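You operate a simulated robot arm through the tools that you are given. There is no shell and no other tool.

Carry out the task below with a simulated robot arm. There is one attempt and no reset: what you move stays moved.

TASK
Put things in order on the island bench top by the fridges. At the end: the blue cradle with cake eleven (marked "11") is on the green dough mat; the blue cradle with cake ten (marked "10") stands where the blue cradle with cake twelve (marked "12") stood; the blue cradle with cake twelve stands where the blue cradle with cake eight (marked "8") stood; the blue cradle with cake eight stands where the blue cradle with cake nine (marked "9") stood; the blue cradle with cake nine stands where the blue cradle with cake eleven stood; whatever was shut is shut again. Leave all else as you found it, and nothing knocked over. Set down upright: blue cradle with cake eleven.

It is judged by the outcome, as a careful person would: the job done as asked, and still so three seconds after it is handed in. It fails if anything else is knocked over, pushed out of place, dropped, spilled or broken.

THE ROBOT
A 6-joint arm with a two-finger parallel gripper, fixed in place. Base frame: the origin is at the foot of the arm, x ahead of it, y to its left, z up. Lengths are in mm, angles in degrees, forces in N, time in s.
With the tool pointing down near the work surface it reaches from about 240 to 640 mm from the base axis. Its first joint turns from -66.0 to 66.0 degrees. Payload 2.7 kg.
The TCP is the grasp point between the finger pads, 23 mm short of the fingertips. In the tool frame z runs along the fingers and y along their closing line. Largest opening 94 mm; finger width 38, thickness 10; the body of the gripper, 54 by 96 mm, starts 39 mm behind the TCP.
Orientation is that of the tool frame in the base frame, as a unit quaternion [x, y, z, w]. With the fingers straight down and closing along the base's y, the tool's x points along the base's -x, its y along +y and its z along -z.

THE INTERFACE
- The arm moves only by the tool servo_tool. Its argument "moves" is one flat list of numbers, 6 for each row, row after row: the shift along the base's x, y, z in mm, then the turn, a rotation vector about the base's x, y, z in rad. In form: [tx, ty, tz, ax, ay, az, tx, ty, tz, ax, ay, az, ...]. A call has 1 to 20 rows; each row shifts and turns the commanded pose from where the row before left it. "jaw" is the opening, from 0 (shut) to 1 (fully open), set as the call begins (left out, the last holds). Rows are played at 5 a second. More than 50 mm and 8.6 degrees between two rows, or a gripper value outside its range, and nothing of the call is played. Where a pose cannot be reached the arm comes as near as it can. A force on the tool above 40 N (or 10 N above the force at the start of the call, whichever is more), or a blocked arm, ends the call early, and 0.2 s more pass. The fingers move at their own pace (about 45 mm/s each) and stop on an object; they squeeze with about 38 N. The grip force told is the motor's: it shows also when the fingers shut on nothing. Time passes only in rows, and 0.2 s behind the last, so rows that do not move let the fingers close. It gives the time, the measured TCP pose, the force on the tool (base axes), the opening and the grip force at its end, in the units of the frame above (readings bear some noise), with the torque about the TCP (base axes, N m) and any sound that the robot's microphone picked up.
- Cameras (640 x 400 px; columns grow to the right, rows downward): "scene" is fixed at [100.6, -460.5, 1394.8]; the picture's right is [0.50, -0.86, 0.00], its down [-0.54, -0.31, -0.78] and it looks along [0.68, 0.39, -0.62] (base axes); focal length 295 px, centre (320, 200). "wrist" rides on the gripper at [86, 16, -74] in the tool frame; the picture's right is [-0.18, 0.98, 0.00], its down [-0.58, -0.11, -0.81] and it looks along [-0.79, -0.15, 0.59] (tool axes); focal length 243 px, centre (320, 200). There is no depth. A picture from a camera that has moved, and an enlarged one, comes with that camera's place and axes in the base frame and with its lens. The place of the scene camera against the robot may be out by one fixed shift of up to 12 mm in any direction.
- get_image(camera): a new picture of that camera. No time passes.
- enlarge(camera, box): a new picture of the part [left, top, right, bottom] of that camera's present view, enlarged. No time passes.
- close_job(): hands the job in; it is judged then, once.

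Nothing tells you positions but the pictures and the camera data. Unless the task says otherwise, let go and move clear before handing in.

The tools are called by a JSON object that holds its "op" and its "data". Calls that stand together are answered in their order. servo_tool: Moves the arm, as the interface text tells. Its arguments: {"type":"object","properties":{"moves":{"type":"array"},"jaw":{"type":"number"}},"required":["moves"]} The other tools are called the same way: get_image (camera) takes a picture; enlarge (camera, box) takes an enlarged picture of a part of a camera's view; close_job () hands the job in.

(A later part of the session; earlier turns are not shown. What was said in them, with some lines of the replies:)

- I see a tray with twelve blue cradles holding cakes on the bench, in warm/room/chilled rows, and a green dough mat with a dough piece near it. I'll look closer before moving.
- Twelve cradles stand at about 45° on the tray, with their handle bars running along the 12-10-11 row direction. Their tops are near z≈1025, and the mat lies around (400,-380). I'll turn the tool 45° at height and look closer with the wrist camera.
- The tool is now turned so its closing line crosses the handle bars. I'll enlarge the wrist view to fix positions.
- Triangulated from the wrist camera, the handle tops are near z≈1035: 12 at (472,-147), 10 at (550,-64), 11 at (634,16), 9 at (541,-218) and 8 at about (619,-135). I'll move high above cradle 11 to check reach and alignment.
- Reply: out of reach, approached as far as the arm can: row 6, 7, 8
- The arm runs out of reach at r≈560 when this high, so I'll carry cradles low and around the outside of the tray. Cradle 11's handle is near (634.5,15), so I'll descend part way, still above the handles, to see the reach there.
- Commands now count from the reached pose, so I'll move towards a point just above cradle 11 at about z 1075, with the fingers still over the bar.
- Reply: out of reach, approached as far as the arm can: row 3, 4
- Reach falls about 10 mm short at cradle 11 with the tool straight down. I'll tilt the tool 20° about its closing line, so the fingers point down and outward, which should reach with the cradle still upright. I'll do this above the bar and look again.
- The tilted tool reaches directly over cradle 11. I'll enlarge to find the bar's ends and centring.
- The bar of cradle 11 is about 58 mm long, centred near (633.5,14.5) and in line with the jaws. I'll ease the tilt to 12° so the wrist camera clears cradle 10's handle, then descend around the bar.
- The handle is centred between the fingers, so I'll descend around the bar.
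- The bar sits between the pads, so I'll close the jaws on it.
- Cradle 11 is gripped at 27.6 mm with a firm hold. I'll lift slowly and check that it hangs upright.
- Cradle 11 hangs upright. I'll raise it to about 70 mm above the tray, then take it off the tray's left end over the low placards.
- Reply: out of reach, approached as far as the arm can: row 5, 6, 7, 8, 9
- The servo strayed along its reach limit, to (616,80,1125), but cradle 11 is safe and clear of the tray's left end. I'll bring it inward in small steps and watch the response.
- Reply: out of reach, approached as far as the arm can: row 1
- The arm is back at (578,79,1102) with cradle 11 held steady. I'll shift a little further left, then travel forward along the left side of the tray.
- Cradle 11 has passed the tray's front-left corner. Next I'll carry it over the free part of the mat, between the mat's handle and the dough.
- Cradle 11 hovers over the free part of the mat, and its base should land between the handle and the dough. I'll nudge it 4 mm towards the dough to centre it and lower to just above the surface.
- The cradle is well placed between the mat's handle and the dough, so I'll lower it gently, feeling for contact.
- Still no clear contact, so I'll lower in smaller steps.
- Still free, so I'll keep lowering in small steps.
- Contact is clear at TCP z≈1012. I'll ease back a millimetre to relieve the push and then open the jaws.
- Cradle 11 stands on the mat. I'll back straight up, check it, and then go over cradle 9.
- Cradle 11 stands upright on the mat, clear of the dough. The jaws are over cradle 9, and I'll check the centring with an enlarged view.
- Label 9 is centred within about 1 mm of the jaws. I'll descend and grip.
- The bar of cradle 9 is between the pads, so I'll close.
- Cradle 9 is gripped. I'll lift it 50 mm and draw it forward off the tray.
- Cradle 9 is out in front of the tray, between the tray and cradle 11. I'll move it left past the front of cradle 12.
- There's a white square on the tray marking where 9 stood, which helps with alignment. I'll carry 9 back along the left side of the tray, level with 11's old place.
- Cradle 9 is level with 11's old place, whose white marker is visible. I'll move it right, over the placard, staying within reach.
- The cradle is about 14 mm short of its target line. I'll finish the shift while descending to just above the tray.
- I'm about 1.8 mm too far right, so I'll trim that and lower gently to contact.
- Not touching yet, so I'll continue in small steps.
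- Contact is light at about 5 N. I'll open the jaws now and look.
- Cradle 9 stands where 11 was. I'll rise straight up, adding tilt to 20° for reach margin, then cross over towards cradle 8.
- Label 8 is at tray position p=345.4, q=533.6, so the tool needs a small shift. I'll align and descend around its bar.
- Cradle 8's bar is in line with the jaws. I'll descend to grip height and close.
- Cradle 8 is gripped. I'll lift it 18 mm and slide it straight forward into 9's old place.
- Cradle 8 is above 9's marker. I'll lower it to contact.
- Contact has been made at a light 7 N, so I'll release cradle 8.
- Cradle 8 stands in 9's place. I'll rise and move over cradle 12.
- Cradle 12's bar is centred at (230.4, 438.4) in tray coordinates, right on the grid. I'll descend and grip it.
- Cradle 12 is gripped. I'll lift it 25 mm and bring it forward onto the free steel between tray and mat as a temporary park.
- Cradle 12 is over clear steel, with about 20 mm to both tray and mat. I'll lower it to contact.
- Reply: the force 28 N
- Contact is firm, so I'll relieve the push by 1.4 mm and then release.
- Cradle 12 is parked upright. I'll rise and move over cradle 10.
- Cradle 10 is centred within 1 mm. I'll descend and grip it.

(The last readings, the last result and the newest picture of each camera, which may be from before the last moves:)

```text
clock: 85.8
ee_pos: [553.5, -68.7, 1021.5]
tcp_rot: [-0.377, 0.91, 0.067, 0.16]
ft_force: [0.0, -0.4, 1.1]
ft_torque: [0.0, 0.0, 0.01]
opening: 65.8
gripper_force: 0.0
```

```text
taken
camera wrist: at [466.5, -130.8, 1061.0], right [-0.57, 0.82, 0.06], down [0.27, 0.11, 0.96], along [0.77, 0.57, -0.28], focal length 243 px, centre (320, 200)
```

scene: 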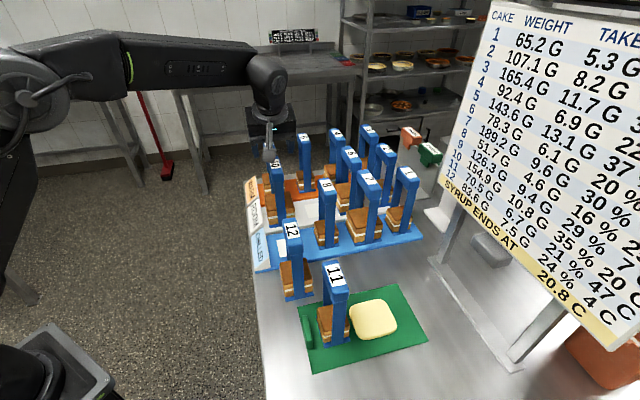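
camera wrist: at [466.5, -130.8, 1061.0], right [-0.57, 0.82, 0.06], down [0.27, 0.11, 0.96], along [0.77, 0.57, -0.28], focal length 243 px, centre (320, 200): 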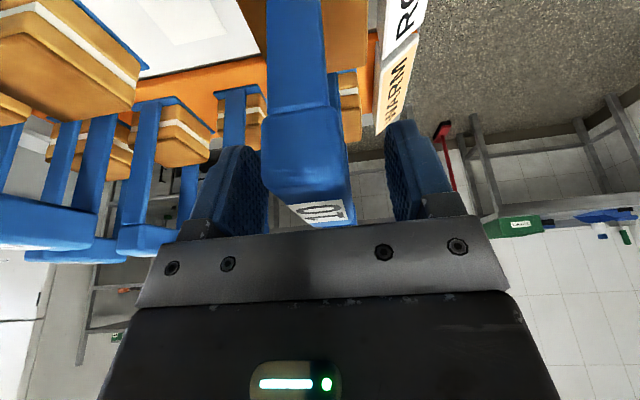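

{"op": "servo_tool", "data": {"moves": [0, 0, 0, 0, 0, 0, 0, 0, 0, 0, 0, 0, 0, 0, 0, 0, 0, 0, 0, 0, 0, 0, 0, 0, 0, 0, 0, 0, 0, 0], "jaw": 0}}

{"op": "get_image", "data": {"camera": "wrist"}}

{"op": "enlarge", "data": {"camera": "scene", "box": [230, 120, 350, 310]}}

```text
clock: 87.0
ee_pos: [552.9, -68.6, 1021.4]
tcp_rot: [-0.377, 0.91, 0.067, 0.161]
ft_force: [1.6, 0.4, -0.4]
ft_torque: [-0.04, -0.09, -0.02]
opening: 27.8
gripper_force: 38.0
```

```text
taken
camera wrist: at [466.5, -130.9, 1061.3], right [-0.57, 0.82, 0.06], down [0.27, 0.11, 0.96], along [0.77, 0.57, -0.28], focal length 243 px, centre (320, 200)
```

wrist: 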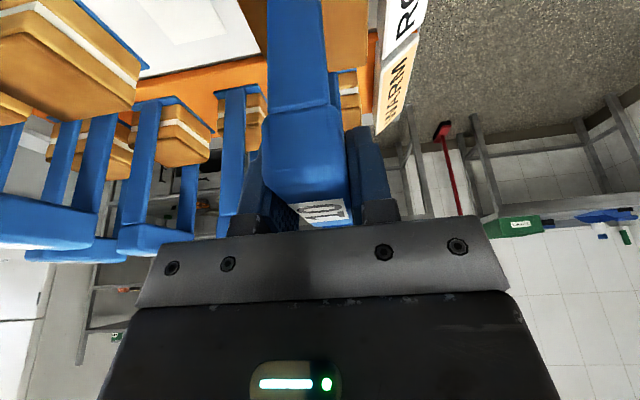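

```text
2.11 times, centred on (290, 215) of scene
camera zoom: at [100.6, -460.5, 1394.8], right [0.5, -0.86, 0.0], down [-0.54, -0.31, -0.78], along [0.68, 0.39, -0.62], focal length 620 px, centre (383, 168)
```

zoom: 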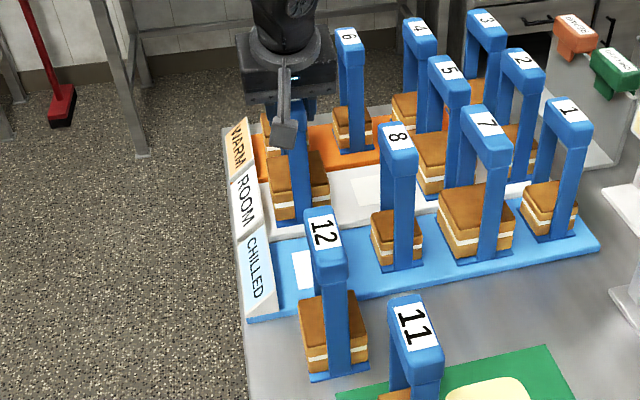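

Cradle 10 is gripped. I'll lift it 18 mm and move it straight forward into 12's old place.

{"op": "servo_tool", "data": {"moves": [0, 0, 3, 0, 0, 0, 0, 0, 6, 0, 0, 0, 0, 0, 9, 0, 0, 0, -5, -5, 0, 0, 0, 0, -9, -9, 0, 0, 0, 0, -12, -12, 0, 0, 0, 0, -13, -13, 0, 0, 0, 0, -13, -13, 0, 0, 0, 0, -12, -12, 0, 0, 0, 0, -9, -9, 0, 0, 0, 0, -5, -5, 0, 0, 0, 0, -3.3, -3.3, 0, 0, 0, 0, 0, 0, -6, 0, 0, 0, 0, 0, -5, 0, 0, 0, 0, 0, 0, 0, 0, 0]}}

{"op": "get_image", "data": {"camera": "wrist"}}

{"op": "enlarge", "data": {"camera": "scene", "box": [230, 150, 390, 310]}}

```text
clock: 90.2
ee_pos: [472.4, -148.8, 1027.6]
tcp_rot: [-0.376, 0.91, 0.067, 0.16]
ft_force: [0.2, 0.5, -2.2]
ft_torque: [-0.03, -0.02, -0.02]
opening: 28.2
gripper_force: 37.9
```

```text
taken
camera wrist: at [385.4, -212.4, 1067.8], right [-0.57, 0.82, 0.06], down [0.27, 0.11, 0.96], along [0.77, 0.57, -0.28], focal length 243 px, centre (320, 200)
```

wrist: 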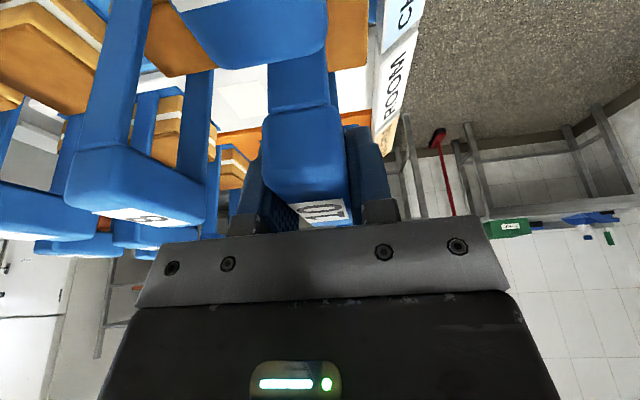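

```text
2.50 times, centred on (310, 230) of scene
camera zoom: at [100.6, -460.5, 1394.8], right [0.5, -0.86, 0.0], down [-0.54, -0.31, -0.78], along [0.68, 0.39, -0.62], focal length 737 px, centre (345, 125)
```

zoom: 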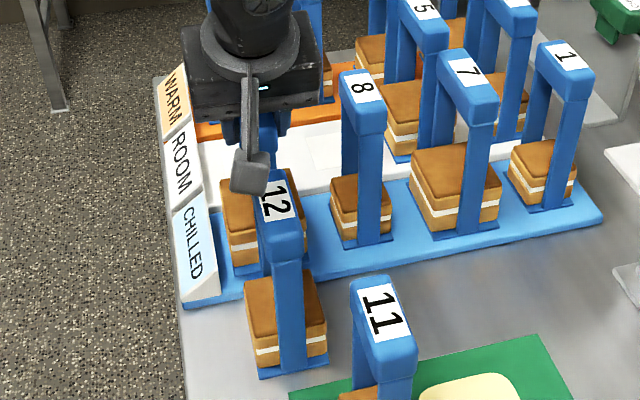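

Cradle 10 is over 12's old place, so I'll lower it gently.

{"op": "servo_tool", "data": {"moves": [0, 0, -2.5, 0, 0, 0, 0, 0, -2, 0, 0, 0, 0, 0, -1.2, 0, 0, 0, 0, 0, 0, 0, 0, 0]}}

{"op": "servo_tool", "data": {"moves": [0, 0, -0.8, 0, 0, 0, 0, 0, 0, 0, 0, 0]}}

```text
clock: 91.2
ee_pos: [472.9, -148.8, 1022.8]
tcp_rot: [-0.377, 0.91, 0.066, 0.16]
ft_force: [0.3, 0.3, -1.6]
ft_torque: [-0.04, 0.03, -0.03]
opening: 27.5
gripper_force: 37.5
```

```text
clock: 91.8
ee_pos: [471.6, -149.2, 1021.5]
tcp_rot: [-0.376, 0.91, 0.067, 0.16]
ft_force: [0.4, -0.4, -2.1]
ft_torque: [0.03, -0.01, -0.04]
opening: 27.5
gripper_force: 37.9
```

{"op": "servo_tool", "data": {"moves": [0, 0, -0.8, 0, 0, 0, 0, 0, 0, 0, 0, 0]}}

```text
clock: 92.4
ee_pos: [473.6, -149.1, 1021.1]
tcp_rot: [-0.377, 0.91, 0.066, 0.16]
ft_force: [-0.3, 0.9, -1.8]
ft_torque: [0.01, 0.0, 0.0]
opening: 27.8
gripper_force: 37.7
```

Cradle 10 has still not touched, so I'll lower it a little more.

{"op": "servo_tool", "data": {"moves": [0, 0, -0.7, 0, 0, 0, 0, 0, 0, 0, 0, 0]}}

```text
clock: 93.0
ee_pos: [471.9, -149.9, 1022.5]
tcp_rot: [-0.377, 0.91, 0.066, 0.161]
ft_force: [0.5, 1.0, 4.2]
ft_torque: [0.08, 0.25, -0.04]
opening: 27.6
gripper_force: 37.9
```

Contact is light at about 4 N, so I'll release cradle 10.

{"op": "servo_tool", "data": {"moves": [0, 0, 0, 0, 0, 0, 0, 0, 0, 0, 0, 0, 0, 0, 0, 0, 0, 0, 0, 0, 0, 0, 0, 0], "jaw": 0.7}}

{"op": "get_image", "data": {"camera": "wrist"}}

```text
clock: 94.0
ee_pos: [472.9, -149.7, 1020.3]
tcp_rot: [-0.377, 0.91, 0.067, 0.161]
ft_force: [0.2, -0.6, -0.1]
ft_torque: [-0.01, -0.02, -0.01]
opening: 65.7
gripper_force: 0.0
```

```text
taken
camera wrist: at [385.1, -212.5, 1060.6], right [-0.57, 0.82, 0.06], down [0.27, 0.11, 0.96], along [0.77, 0.57, -0.28], focal length 243 px, centre (320, 200)
```

wrist: 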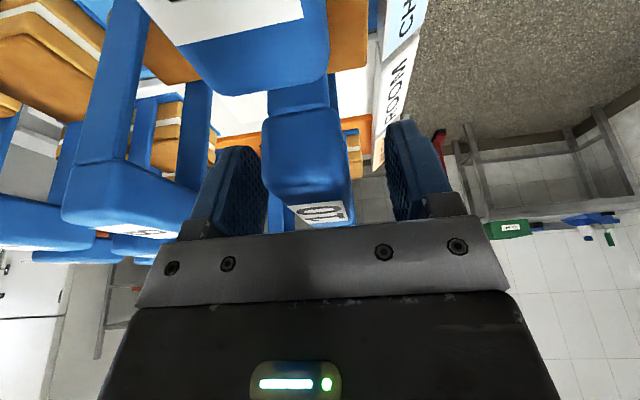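

Cradle 10 stands in 12's old place. I'll go back over the parked cradle 12, easing the tilt to 18° for the final move.

{"op": "servo_tool", "data": {"moves": [0, 0, 10, 0, 0, 0, 0, 0, 18, 0, 0, 0, 0, 0, 18, 0, 0, 0, 0, 0, 15, -0.0247, 0.0247, 0, -8, -8, 0, 0, 0, 0, -15, -15, 0, 0, 0, 0, -18, -18, 0, 0, 0, 0, -16, -16, 0, 0, 0, 0, -10, -10, 0, 0, 0, 0, -5, -4, 0, 0, 0, 0, 0, 0, 0, 0, 0, 0]}}

{"op": "get_image", "data": {"camera": "wrist"}}

{"op": "enlarge", "data": {"camera": "wrist", "box": [200, 0, 440, 160]}}

{"op": "get_image", "data": {"camera": "scene"}}

```text
clock: 96.4
ee_pos: [399.8, -220.1, 1081.9]
tcp_rot: [-0.378, 0.913, 0.06, 0.144]
ft_force: [0.0, -0.6, 0.2]
ft_torque: [-0.02, 0.01, 0.0]
opening: 65.8
gripper_force: 0.0
```

```text
taken
camera wrist: at [313.7, -282.1, 1125.6], right [-0.57, 0.82, 0.06], down [0.29, 0.14, 0.95], along [0.77, 0.56, -0.32], focal length 243 px, centre (320, 200)
```

wrist: 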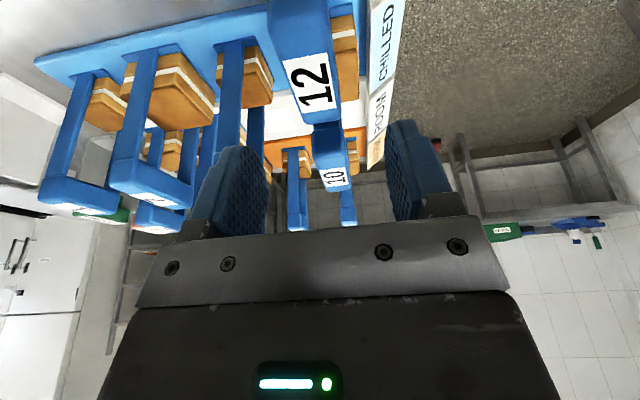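

```text
2.50 times, centred on (320, 80) of wrist
camera zoom: at [313.7, -282.1, 1125.6], right [-0.57, 0.82, 0.06], down [0.29, 0.14, 0.95], along [0.77, 0.56, -0.32], focal length 606 px, centre (320, 500)
```

zoom: 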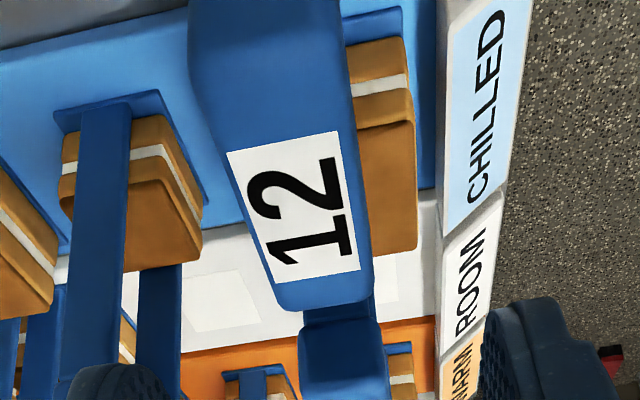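

```text
taken
```

scene: 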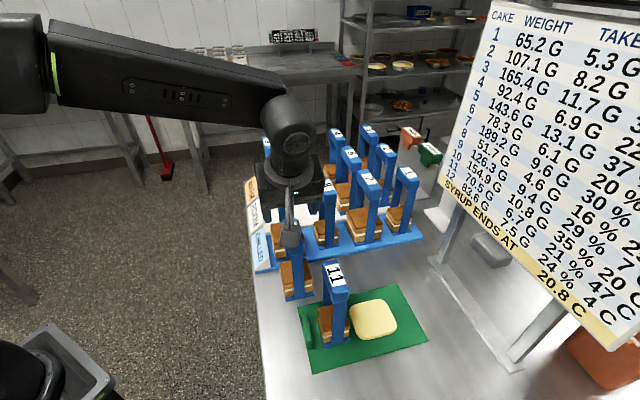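

The parked cradle 12 is centred within about 1.5 mm. I'll descend and grip it again.

{"op": "servo_tool", "data": {"moves": [1.1, 0, -12, 0, 0, 0, 0, 0, -16, 0, 0, 0, 0, 0, -16, 0, 0, 0, 0, 0, -14, 0, 0, 0, 0, 0, -10, 0, 0, 0, 0, 0, -5, 0, 0, 0, 0, 0, 0, 0, 0, 0]}}

{"op": "get_image", "data": {"camera": "wrist"}}

```text
clock: 98.0
ee_pos: [401.7, -221.2, 1008.6]
tcp_rot: [-0.378, 0.913, 0.06, 0.144]
ft_force: [0.5, 0.6, -0.2]
ft_torque: [-0.01, 0.0, 0.05]
opening: 65.9
gripper_force: 0.0
```

```text
taken
camera wrist: at [315.4, -283.3, 1051.6], right [-0.57, 0.82, 0.06], down [0.29, 0.14, 0.95], along [0.77, 0.56, -0.32], focal length 243 px, centre (320, 200)
```

wrist: 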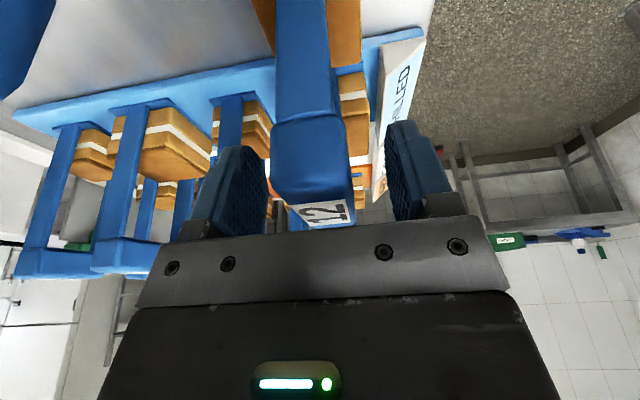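

{"op": "servo_tool", "data": {"moves": [0, 0, 0, 0, 0, 0, 0, 0, 0, 0, 0, 0, 0, 0, 0, 0, 0, 0, 0, 0, 0, 0, 0, 0, 0, 0, 0, 0, 0, 0], "jaw": 0}}

{"op": "get_image", "data": {"camera": "wrist"}}

```text
clock: 99.2
ee_pos: [400.9, -221.4, 1008.1]
tcp_rot: [-0.378, 0.913, 0.059, 0.144]
ft_force: [-0.9, 0.0, -0.2]
ft_torque: [0.0, 0.0, -0.01]
opening: 27.7
gripper_force: 37.7
```

```text
taken
camera wrist: at [315.4, -283.3, 1051.7], right [-0.57, 0.82, 0.06], down [0.29, 0.14, 0.95], along [0.77, 0.56, -0.32], focal length 243 px, centre (320, 200)
```

wrist: 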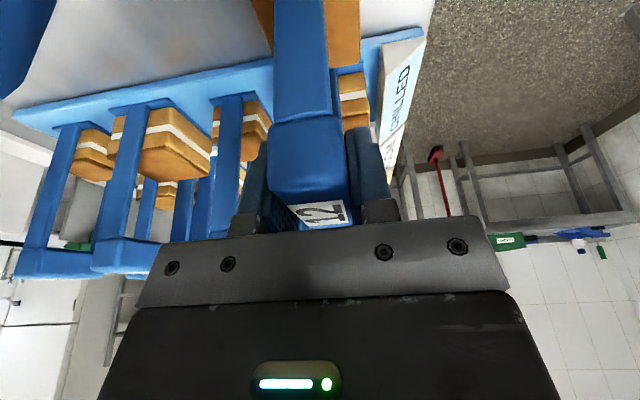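

Cradle 12 is gripped again. I'll lift it 60 mm and move it left to pass around the tray.

{"op": "servo_tool", "data": {"moves": [0, 0, 3, 0, 0, 0, 0, 0, 8, 0, 0, 0, 0, 0, 12, 0, 0, 0, 0, 0, 13, 0, 0, 0, 0, 0, 13, 0, 0, 0, 0, 0, 11, 0, 0, 0, -7, 7, 0, 0, 0, 0, -13, 13, 0, 0, 0, 0, -16, 16, 0, 0, 0, 0, -16, 16, 0, 0, 0, 0, -14, 14, 0, 0, 0, 0, -8, 8, 0, 0, 0, 0, -3, 3, 0, 0, 0, 0, 0, 0, 0, 0, 0, 0]}}

{"op": "get_image", "data": {"camera": "wrist"}}

{"op": "get_image", "data": {"camera": "scene"}}

```text
clock: 102.2
ee_pos: [325.9, -143.1, 1067.8]
tcp_rot: [-0.378, 0.912, 0.06, 0.145]
ft_force: [0.8, 0.1, -1.4]
ft_torque: [-0.01, 0.03, 0.01]
opening: 27.7
gripper_force: 37.3
```

```text
taken
camera wrist: at [238.5, -205.4, 1111.4], right [-0.57, 0.82, 0.06], down [0.29, 0.14, 0.95], along [0.77, 0.56, -0.32], focal length 243 px, centre (320, 200)
```

wrist: 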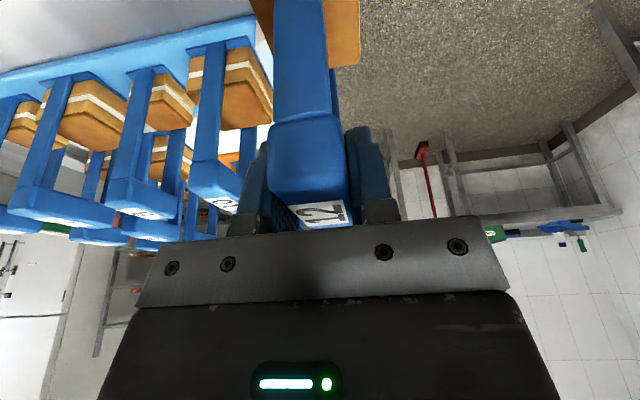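

```text
taken
```

scene: 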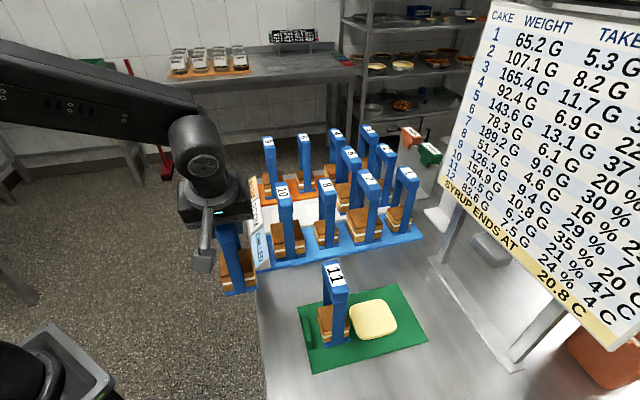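

Now I'll carry it back along the left side, level with the empty middle row.

{"op": "servo_tool", "data": {"moves": [7, 7, 0, 0, 0, 0, 13, 13, 0, 0, 0, 0, 17, 17, 0, 0, 0, 0, 17, 17, 0, 0, 0, 0, 17, 17, 0, 0, 0, 0, 17, 17, 0, 0, 0, 0, 17, 17, 0, 0, 0, 0, 17, 17, 0, 0, 0, 0, 17, 17, 0, 0, 0, 0, 9, 9, 0, 0, 0, 0, 4.1, 4.1, 0, 0, 0, 0, 0, 0, 0, 0, 0, 0]}}

{"op": "get_image", "data": {"camera": "wrist"}}

{"op": "enlarge", "data": {"camera": "scene", "box": [200, 100, 360, 280]}}

```text
clock: 104.8
ee_pos: [477.6, 6.9, 1068.3]
tcp_rot: [-0.379, 0.912, 0.059, 0.144]
ft_force: [1.1, 0.5, -0.9]
ft_torque: [0.02, 0.02, 0.02]
opening: 27.4
gripper_force: 38.2
```

```text
taken
camera wrist: at [390.3, -53.5, 1112.8], right [-0.57, 0.82, 0.06], down [0.29, 0.14, 0.95], along [0.77, 0.56, -0.32], focal length 243 px, centre (320, 200)
```

wrist: 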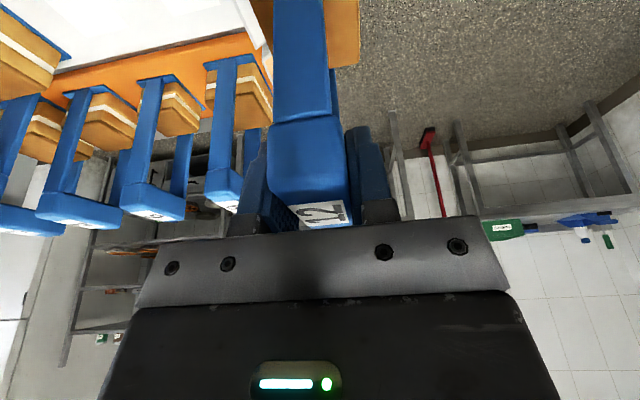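

```text
2.22 times, centred on (280, 190) of scene
camera zoom: at [100.6, -460.5, 1394.8], right [0.5, -0.86, 0.0], down [-0.54, -0.31, -0.78], along [0.68, 0.39, -0.62], focal length 655 px, centre (409, 222)
```

zoom: 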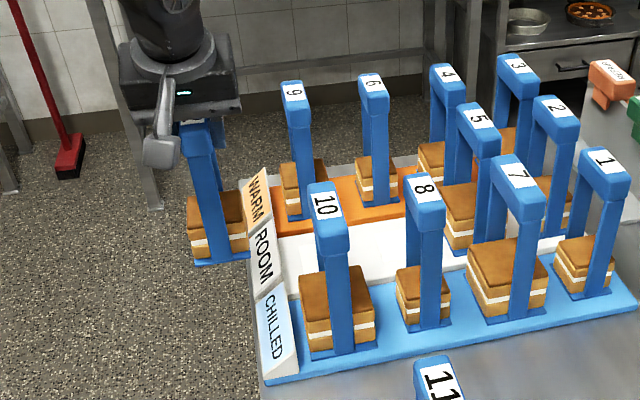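

The aisle in the middle row is open between 10 in front and 9 behind. I'll bring 12 in from the left over the placard.

{"op": "servo_tool", "data": {"moves": [7, -7, 0, 0, 0, 0, 13, -13, 0, 0, 0, 0, 16, -16, 0, 0, 0, 0, 16, -16, 0, 0, 0, 0, 11, -11, 0, 0, 0, 0, 4.6, -4, 0, 0, 0, 0, 0, 0, 0, 0, 0, 0]}}

{"op": "get_image", "data": {"camera": "wrist"}}

{"op": "enlarge", "data": {"camera": "scene", "box": [200, 100, 360, 280]}}

```text
clock: 106.4
ee_pos: [544.0, -59.0, 1067.7]
tcp_rot: [-0.378, 0.912, 0.06, 0.144]
ft_force: [-0.8, -0.2, -1.0]
ft_torque: [-0.01, -0.02, 0.04]
opening: 27.5
gripper_force: 38.0
```

```text
taken
camera wrist: at [458.5, -120.6, 1111.9], right [-0.57, 0.82, 0.06], down [0.29, 0.14, 0.95], along [0.77, 0.56, -0.32], focal length 243 px, centre (320, 200)
```

wrist: 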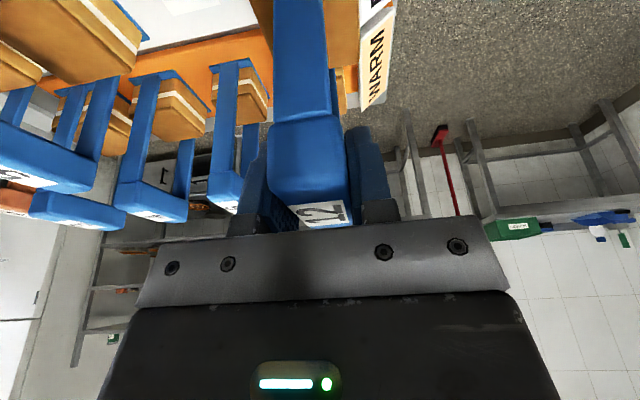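

```text
2.22 times, centred on (280, 190) of scene
camera zoom: at [100.6, -460.5, 1394.8], right [0.5, -0.86, 0.0], down [-0.54, -0.31, -0.78], along [0.68, 0.39, -0.62], focal length 655 px, centre (409, 222)
```

zoom: 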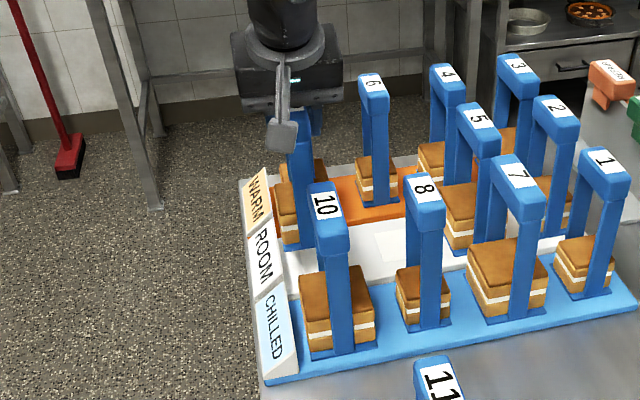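

Cradle 12 is inside the tray's left edge with good clearance. I'll continue right along the aisle to 8's old place, descending slightly.

{"op": "servo_tool", "data": {"moves": [7, -7.1, -2, 0, 0, 0, 12, -12.1, -4, 0, 0, 0, 15, -15.1, -5, 0, 0, 0, 15, -15.1, -5, 0, 0, 0, 13, -13.1, -4, 0, 0, 0, 9, -9.1, -3, 0, 0, 0, 5.1, -5.1, -1, 0, 0, 0, 0, 0, 0, 0, 0, 0]}}

{"op": "get_image", "data": {"camera": "wrist"}}

{"op": "enlarge", "data": {"camera": "scene", "box": [220, 100, 380, 280]}}

```text
clock: 108.2
ee_pos: [619.2, -135.5, 1043.7]
tcp_rot: [-0.379, 0.912, 0.06, 0.144]
ft_force: [-0.3, 0.1, -1.4]
ft_torque: [-0.03, -0.02, 0.0]
opening: 27.3
gripper_force: 38.0
```

```text
taken
camera wrist: at [533.8, -197.8, 1088.1], right [-0.57, 0.82, 0.06], down [0.29, 0.14, 0.95], along [0.77, 0.56, -0.32], focal length 243 px, centre (320, 200)
```

wrist: 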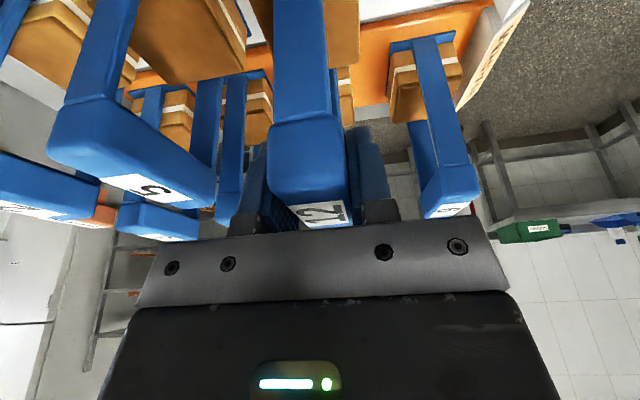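

```text
2.22 times, centred on (300, 190) of scene
camera zoom: at [100.6, -460.5, 1394.8], right [0.5, -0.86, 0.0], down [-0.54, -0.31, -0.78], along [0.68, 0.39, -0.62], focal length 655 px, centre (364, 222)
```

zoom: 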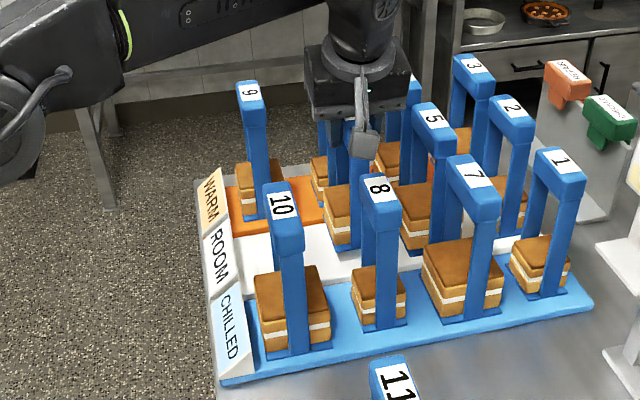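

Cradle 12 is over 8's old place to within about 1 mm. I'll trim that and lower.

{"op": "servo_tool", "data": {"moves": [0.9, 0.2, -5, 0, 0, 0, 0, 0, -6, 0, 0, 0, 0, 0, -5, 0, 0, 0, 0, 0, -2.5, 0, 0, 0, 0, 0, 0, 0, 0, 0]}}

{"op": "get_image", "data": {"camera": "wrist"}}

{"op": "enlarge", "data": {"camera": "scene", "box": [260, 110, 380, 260]}}

```text
clock: 109.4
ee_pos: [620.6, -136.1, 1026.0]
tcp_rot: [-0.378, 0.913, 0.06, 0.145]
ft_force: [0.8, -0.2, -1.4]
ft_torque: [0.0, -0.02, -0.01]
opening: 27.7
gripper_force: 38.3
```

```text
taken
camera wrist: at [535.8, -197.4, 1069.6], right [-0.57, 0.82, 0.06], down [0.29, 0.14, 0.95], along [0.77, 0.56, -0.32], focal length 243 px, centre (320, 200)
```

wrist: 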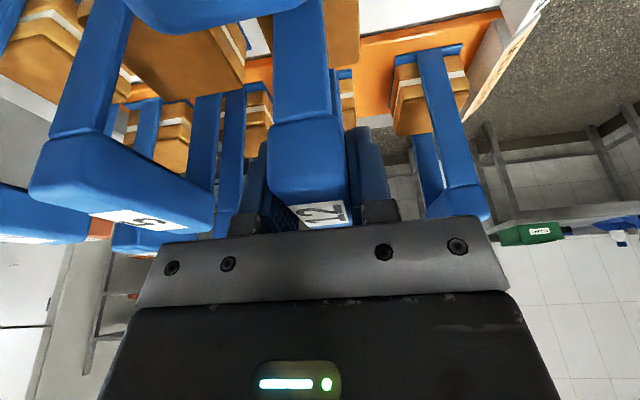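

```text
2.67 times, centred on (320, 185) of scene
camera zoom: at [100.6, -460.5, 1394.8], right [0.5, -0.86, 0.0], down [-0.54, -0.31, -0.78], along [0.68, 0.39, -0.62], focal length 786 px, centre (320, 240)
```

zoom: 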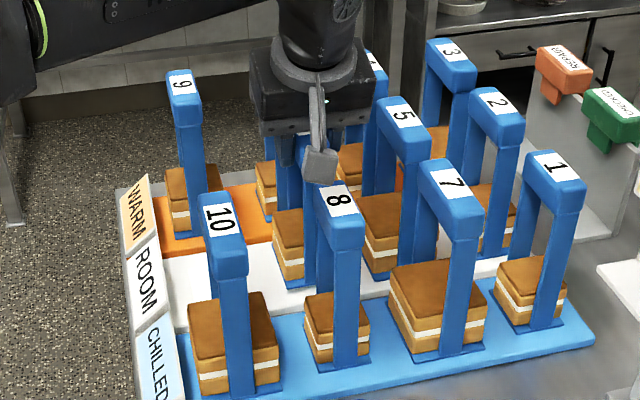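

{"op": "servo_tool", "data": {"moves": [-0.3, 0.1, -1.5, 0, 0, 0, 0, 0, -1.2, 0, 0, 0, 0, 0, 0, 0, 0, 0]}}

{"op": "servo_tool", "data": {"moves": [0, 0, -0.8, 0, 0, 0, 0, 0, 0, 0, 0, 0]}}

```text
clock: 110.2
ee_pos: [619.9, -134.5, 1022.9]
tcp_rot: [-0.379, 0.912, 0.06, 0.144]
ft_force: [-0.8, -0.3, -1.8]
ft_torque: [0.04, 0.02, 0.01]
opening: 27.5
gripper_force: 38.1
```

```text
clock: 110.8
ee_pos: [619.9, -135.7, 1022.6]
tcp_rot: [-0.378, 0.912, 0.06, 0.145]
ft_force: [-0.7, 0.7, -1.0]
ft_torque: [0.02, -0.04, 0.0]
opening: 27.7
gripper_force: 38.4
```

{"op": "servo_tool", "data": {"moves": [0, 0, -0.8, 0, 0, 0, 0, 0, 0, 0, 0, 0]}}

```text
clock: 111.4
ee_pos: [620.5, -134.7, 1021.3]
tcp_rot: [-0.379, 0.912, 0.06, 0.145]
ft_force: [0.4, 1.1, -1.8]
ft_torque: [-0.01, -0.01, -0.02]
opening: 27.8
gripper_force: 39.0
```

Cradle 12 has still not touched the tray, so I'll lower it one more small step.

{"op": "servo_tool", "data": {"moves": [0, 0, -0.8, 0, 0, 0, 0, 0, 0, 0, 0, 0]}}

```text
clock: 112.0
ee_pos: [621.1, -135.2, 1020.8]
tcp_rot: [-0.378, 0.913, 0.06, 0.144]
ft_force: [0.2, -0.3, -0.8]
ft_torque: [0.0, 0.0, -0.03]
opening: 27.7
gripper_force: 37.8
```

{"op": "servo_tool", "data": {"moves": [0, 0, -0.7, 0, 0, 0, 0, 0, 0, 0, 0, 0]}}

```text
clock: 112.6
ee_pos: [619.6, -134.4, 1019.4]
tcp_rot: [-0.378, 0.913, 0.06, 0.145]
ft_force: [-1.0, -0.9, -1.0]
ft_torque: [0.01, 0.02, 0.02]
opening: 27.8
gripper_force: 38.6
```

{"op": "servo_tool", "data": {"moves": [0, 0, -0.7, 0, 0, 0, 0, 0, 0, 0, 0, 0]}}

```text
clock: 113.2
ee_pos: [620.5, -134.5, 1019.8]
tcp_rot: [-0.378, 0.913, 0.059, 0.144]
ft_force: [-0.9, -1.2, -0.7]
ft_torque: [0.0, 0.13, 0.02]
opening: 27.4
gripper_force: 38.4
```

{"op": "servo_tool", "data": {"moves": [0, 0, -0.5, 0, 0, 0, 0, 0, 0, 0, 0, 0]}}

{"op": "get_image", "data": {"camera": "wrist"}}

```text
clock: 113.8
ee_pos: [621.0, -135.7, 1018.9]
tcp_rot: [-0.379, 0.912, 0.06, 0.146]
ft_force: [-1.6, 0.0, 8.5]
ft_torque: [-0.02, 0.54, 0.01]
opening: 27.7
gripper_force: 37.7
```

```text
taken
camera wrist: at [534.5, -196.6, 1063.3], right [-0.57, 0.82, 0.06], down [0.29, 0.14, 0.95], along [0.77, 0.56, -0.32], focal length 243 px, centre (320, 200)
```

wrist: 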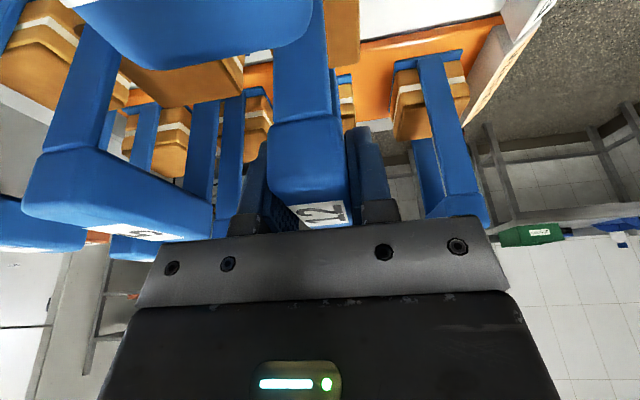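

Contact has been made at 8.5 N, so I'll release cradle 12.

{"op": "servo_tool", "data": {"moves": [0, 0, 0, 0, 0, 0, 0, 0, 0, 0, 0, 0, 0, 0, 0, 0, 0, 0, 0, 0, 0, 0, 0, 0], "jaw": 0.7}}

{"op": "get_image", "data": {"camera": "wrist"}}

```text
clock: 114.8
ee_pos: [619.7, -135.3, 1019.0]
tcp_rot: [-0.378, 0.913, 0.06, 0.144]
ft_force: [-0.3, 0.0, 0.1]
ft_torque: [0.03, 0.01, -0.01]
opening: 66.0
gripper_force: 0.1
```

```text
taken
camera wrist: at [534.6, -196.6, 1062.3], right [-0.57, 0.82, 0.06], down [0.29, 0.14, 0.95], along [0.77, 0.56, -0.32], focal length 243 px, centre (320, 200)
```

wrist: 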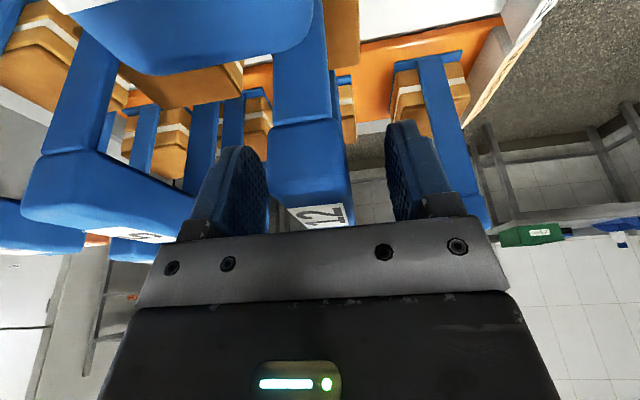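

Cradle 12 stands free. I'll rise straight up with a little extra tilt for reach and then withdraw up and back.

{"op": "servo_tool", "data": {"moves": [0, 0, 10, 0, 0, 0, 0, 0, 15, 0, 0, 0, 0, 0, 10, 0.0494, -0.0494, 0, 0, 0, 12, 0, 0, 0, -4, -3, 8, 0, 0, 0, -10, -8, 10, 0, 0, 0, -15, -10, 12, 0, 0, 0, -20, -10, 15, 0, 0, 0, -25, -5, 20, 0, 0, 0, -30, 0, 20, 0, 0, 0, -30, 5, 20, 0, 0, 0, -30, 10, 20, 0, 0, 0, -30, 15, 10, 0, 0, 0, -30, 20, 0, 0, 0, 0, -25, 20, 0, 0, 0, 0, 0, 0, 0, 0, 0, 0]}}

{"op": "get_image", "data": {"camera": "scene"}}

{"op": "enlarge", "data": {"camera": "scene", "box": [230, 110, 440, 290]}}

{"op": "get_image", "data": {"camera": "wrist"}}

```text
clock: 118.2
ee_pos: [369.2, -101.9, 1200.5]
tcp_rot: [-0.376, 0.907, 0.073, 0.177]
ft_force: [0.1, -0.9, -0.1]
ft_torque: [0.01, -0.01, -0.01]
opening: 65.7
gripper_force: 0.1
```

```text
taken
```

scene: 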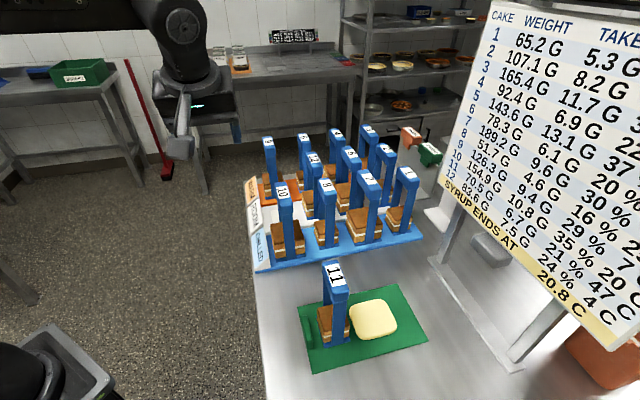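

```text
2.22 times, centred on (335, 200) of scene
camera zoom: at [100.6, -460.5, 1394.8], right [0.5, -0.86, 0.0], down [-0.54, -0.31, -0.78], along [0.68, 0.39, -0.62], focal length 655 px, centre (287, 200)
```

zoom: 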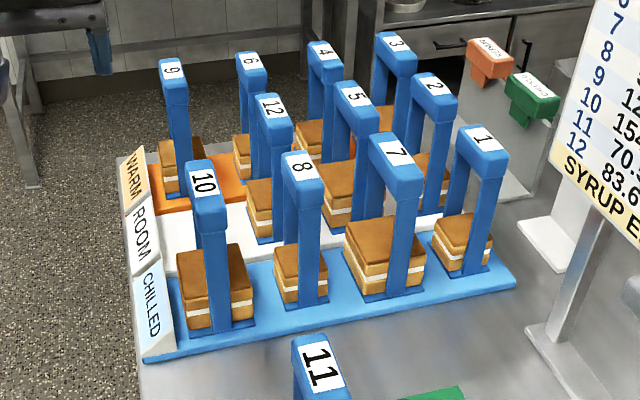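

```text
taken
camera wrist: at [281.7, -165.8, 1236.9], right [-0.57, 0.82, 0.07], down [0.24, 0.09, 0.97], along [0.78, 0.57, -0.25], focal length 243 px, centre (320, 200)
```

wrist: 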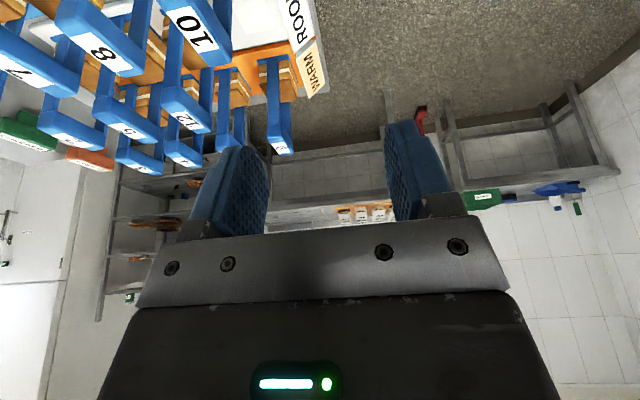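

Everything looks in order. I'll compare the same view as at the start to confirm that positions match and nothing else moved.

{"op": "enlarge", "data": {"camera": "scene", "box": [230, 110, 440, 280]}}

{"op": "enlarge", "data": {"camera": "scene", "box": [240, 240, 480, 400]}}

```text
2.35 times, centred on (335, 195) of scene
camera zoom: at [100.6, -460.5, 1394.8], right [0.5, -0.86, 0.0], down [-0.54, -0.31, -0.78], along [0.68, 0.39, -0.62], focal length 693 px, centre (285, 212)
```

zoom: 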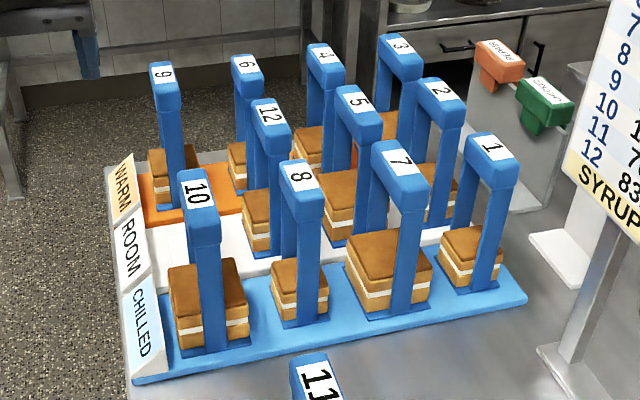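

```text
2.50 times, centred on (360, 320) of scene
camera zoom: at [100.6, -460.5, 1394.8], right [0.5, -0.86, 0.0], down [-0.54, -0.31, -0.78], along [0.68, 0.39, -0.62], focal length 737 px, centre (220, -100)
```

zoom: 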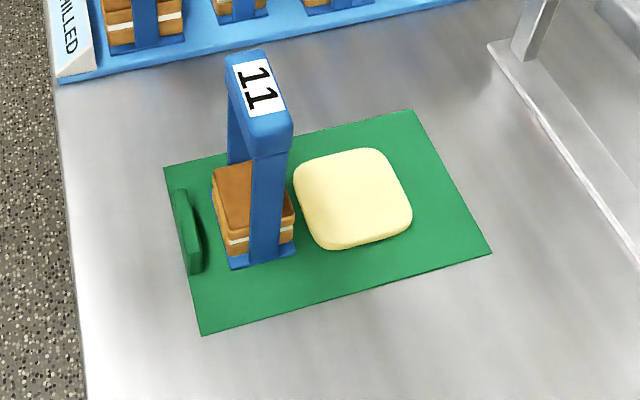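

The view matches the start: 10 is in 12's place, 12 in 8's, 8 in 9's and 9 in 11's. Cradle 11 stands upright on the mat clear of the dough, nothing else has moved, nothing was opened, and the arm is clear, so I'm handing in.

{"op": "close_job", "data": {}}

```text
The job is handed in.
```

The cradles are rearranged as you asked, and the job is handed in. I haven't been told the verdict.

- **Cradle 11:** it stands upright on the green dough mat, between the mat's handle and the dough, touching neither.
- **Cradle 10:** it stands where 12 stood.
- **Cradle 12:** it stands where 8 stood. To get it there I briefly set it down on the steel between the tray and the mat.
- **Cradle 8:** it stands where 9 stood.
- **Cradle 9:** it stands where 11 stood.

The final scene picture matched the starting one to within about 2–3 mm at each swapped place. The other cradles, the mat and the dough had not shifted. Nothing was opened, so nothing needed shutting, and the arm was clear of the bench when I handed in.
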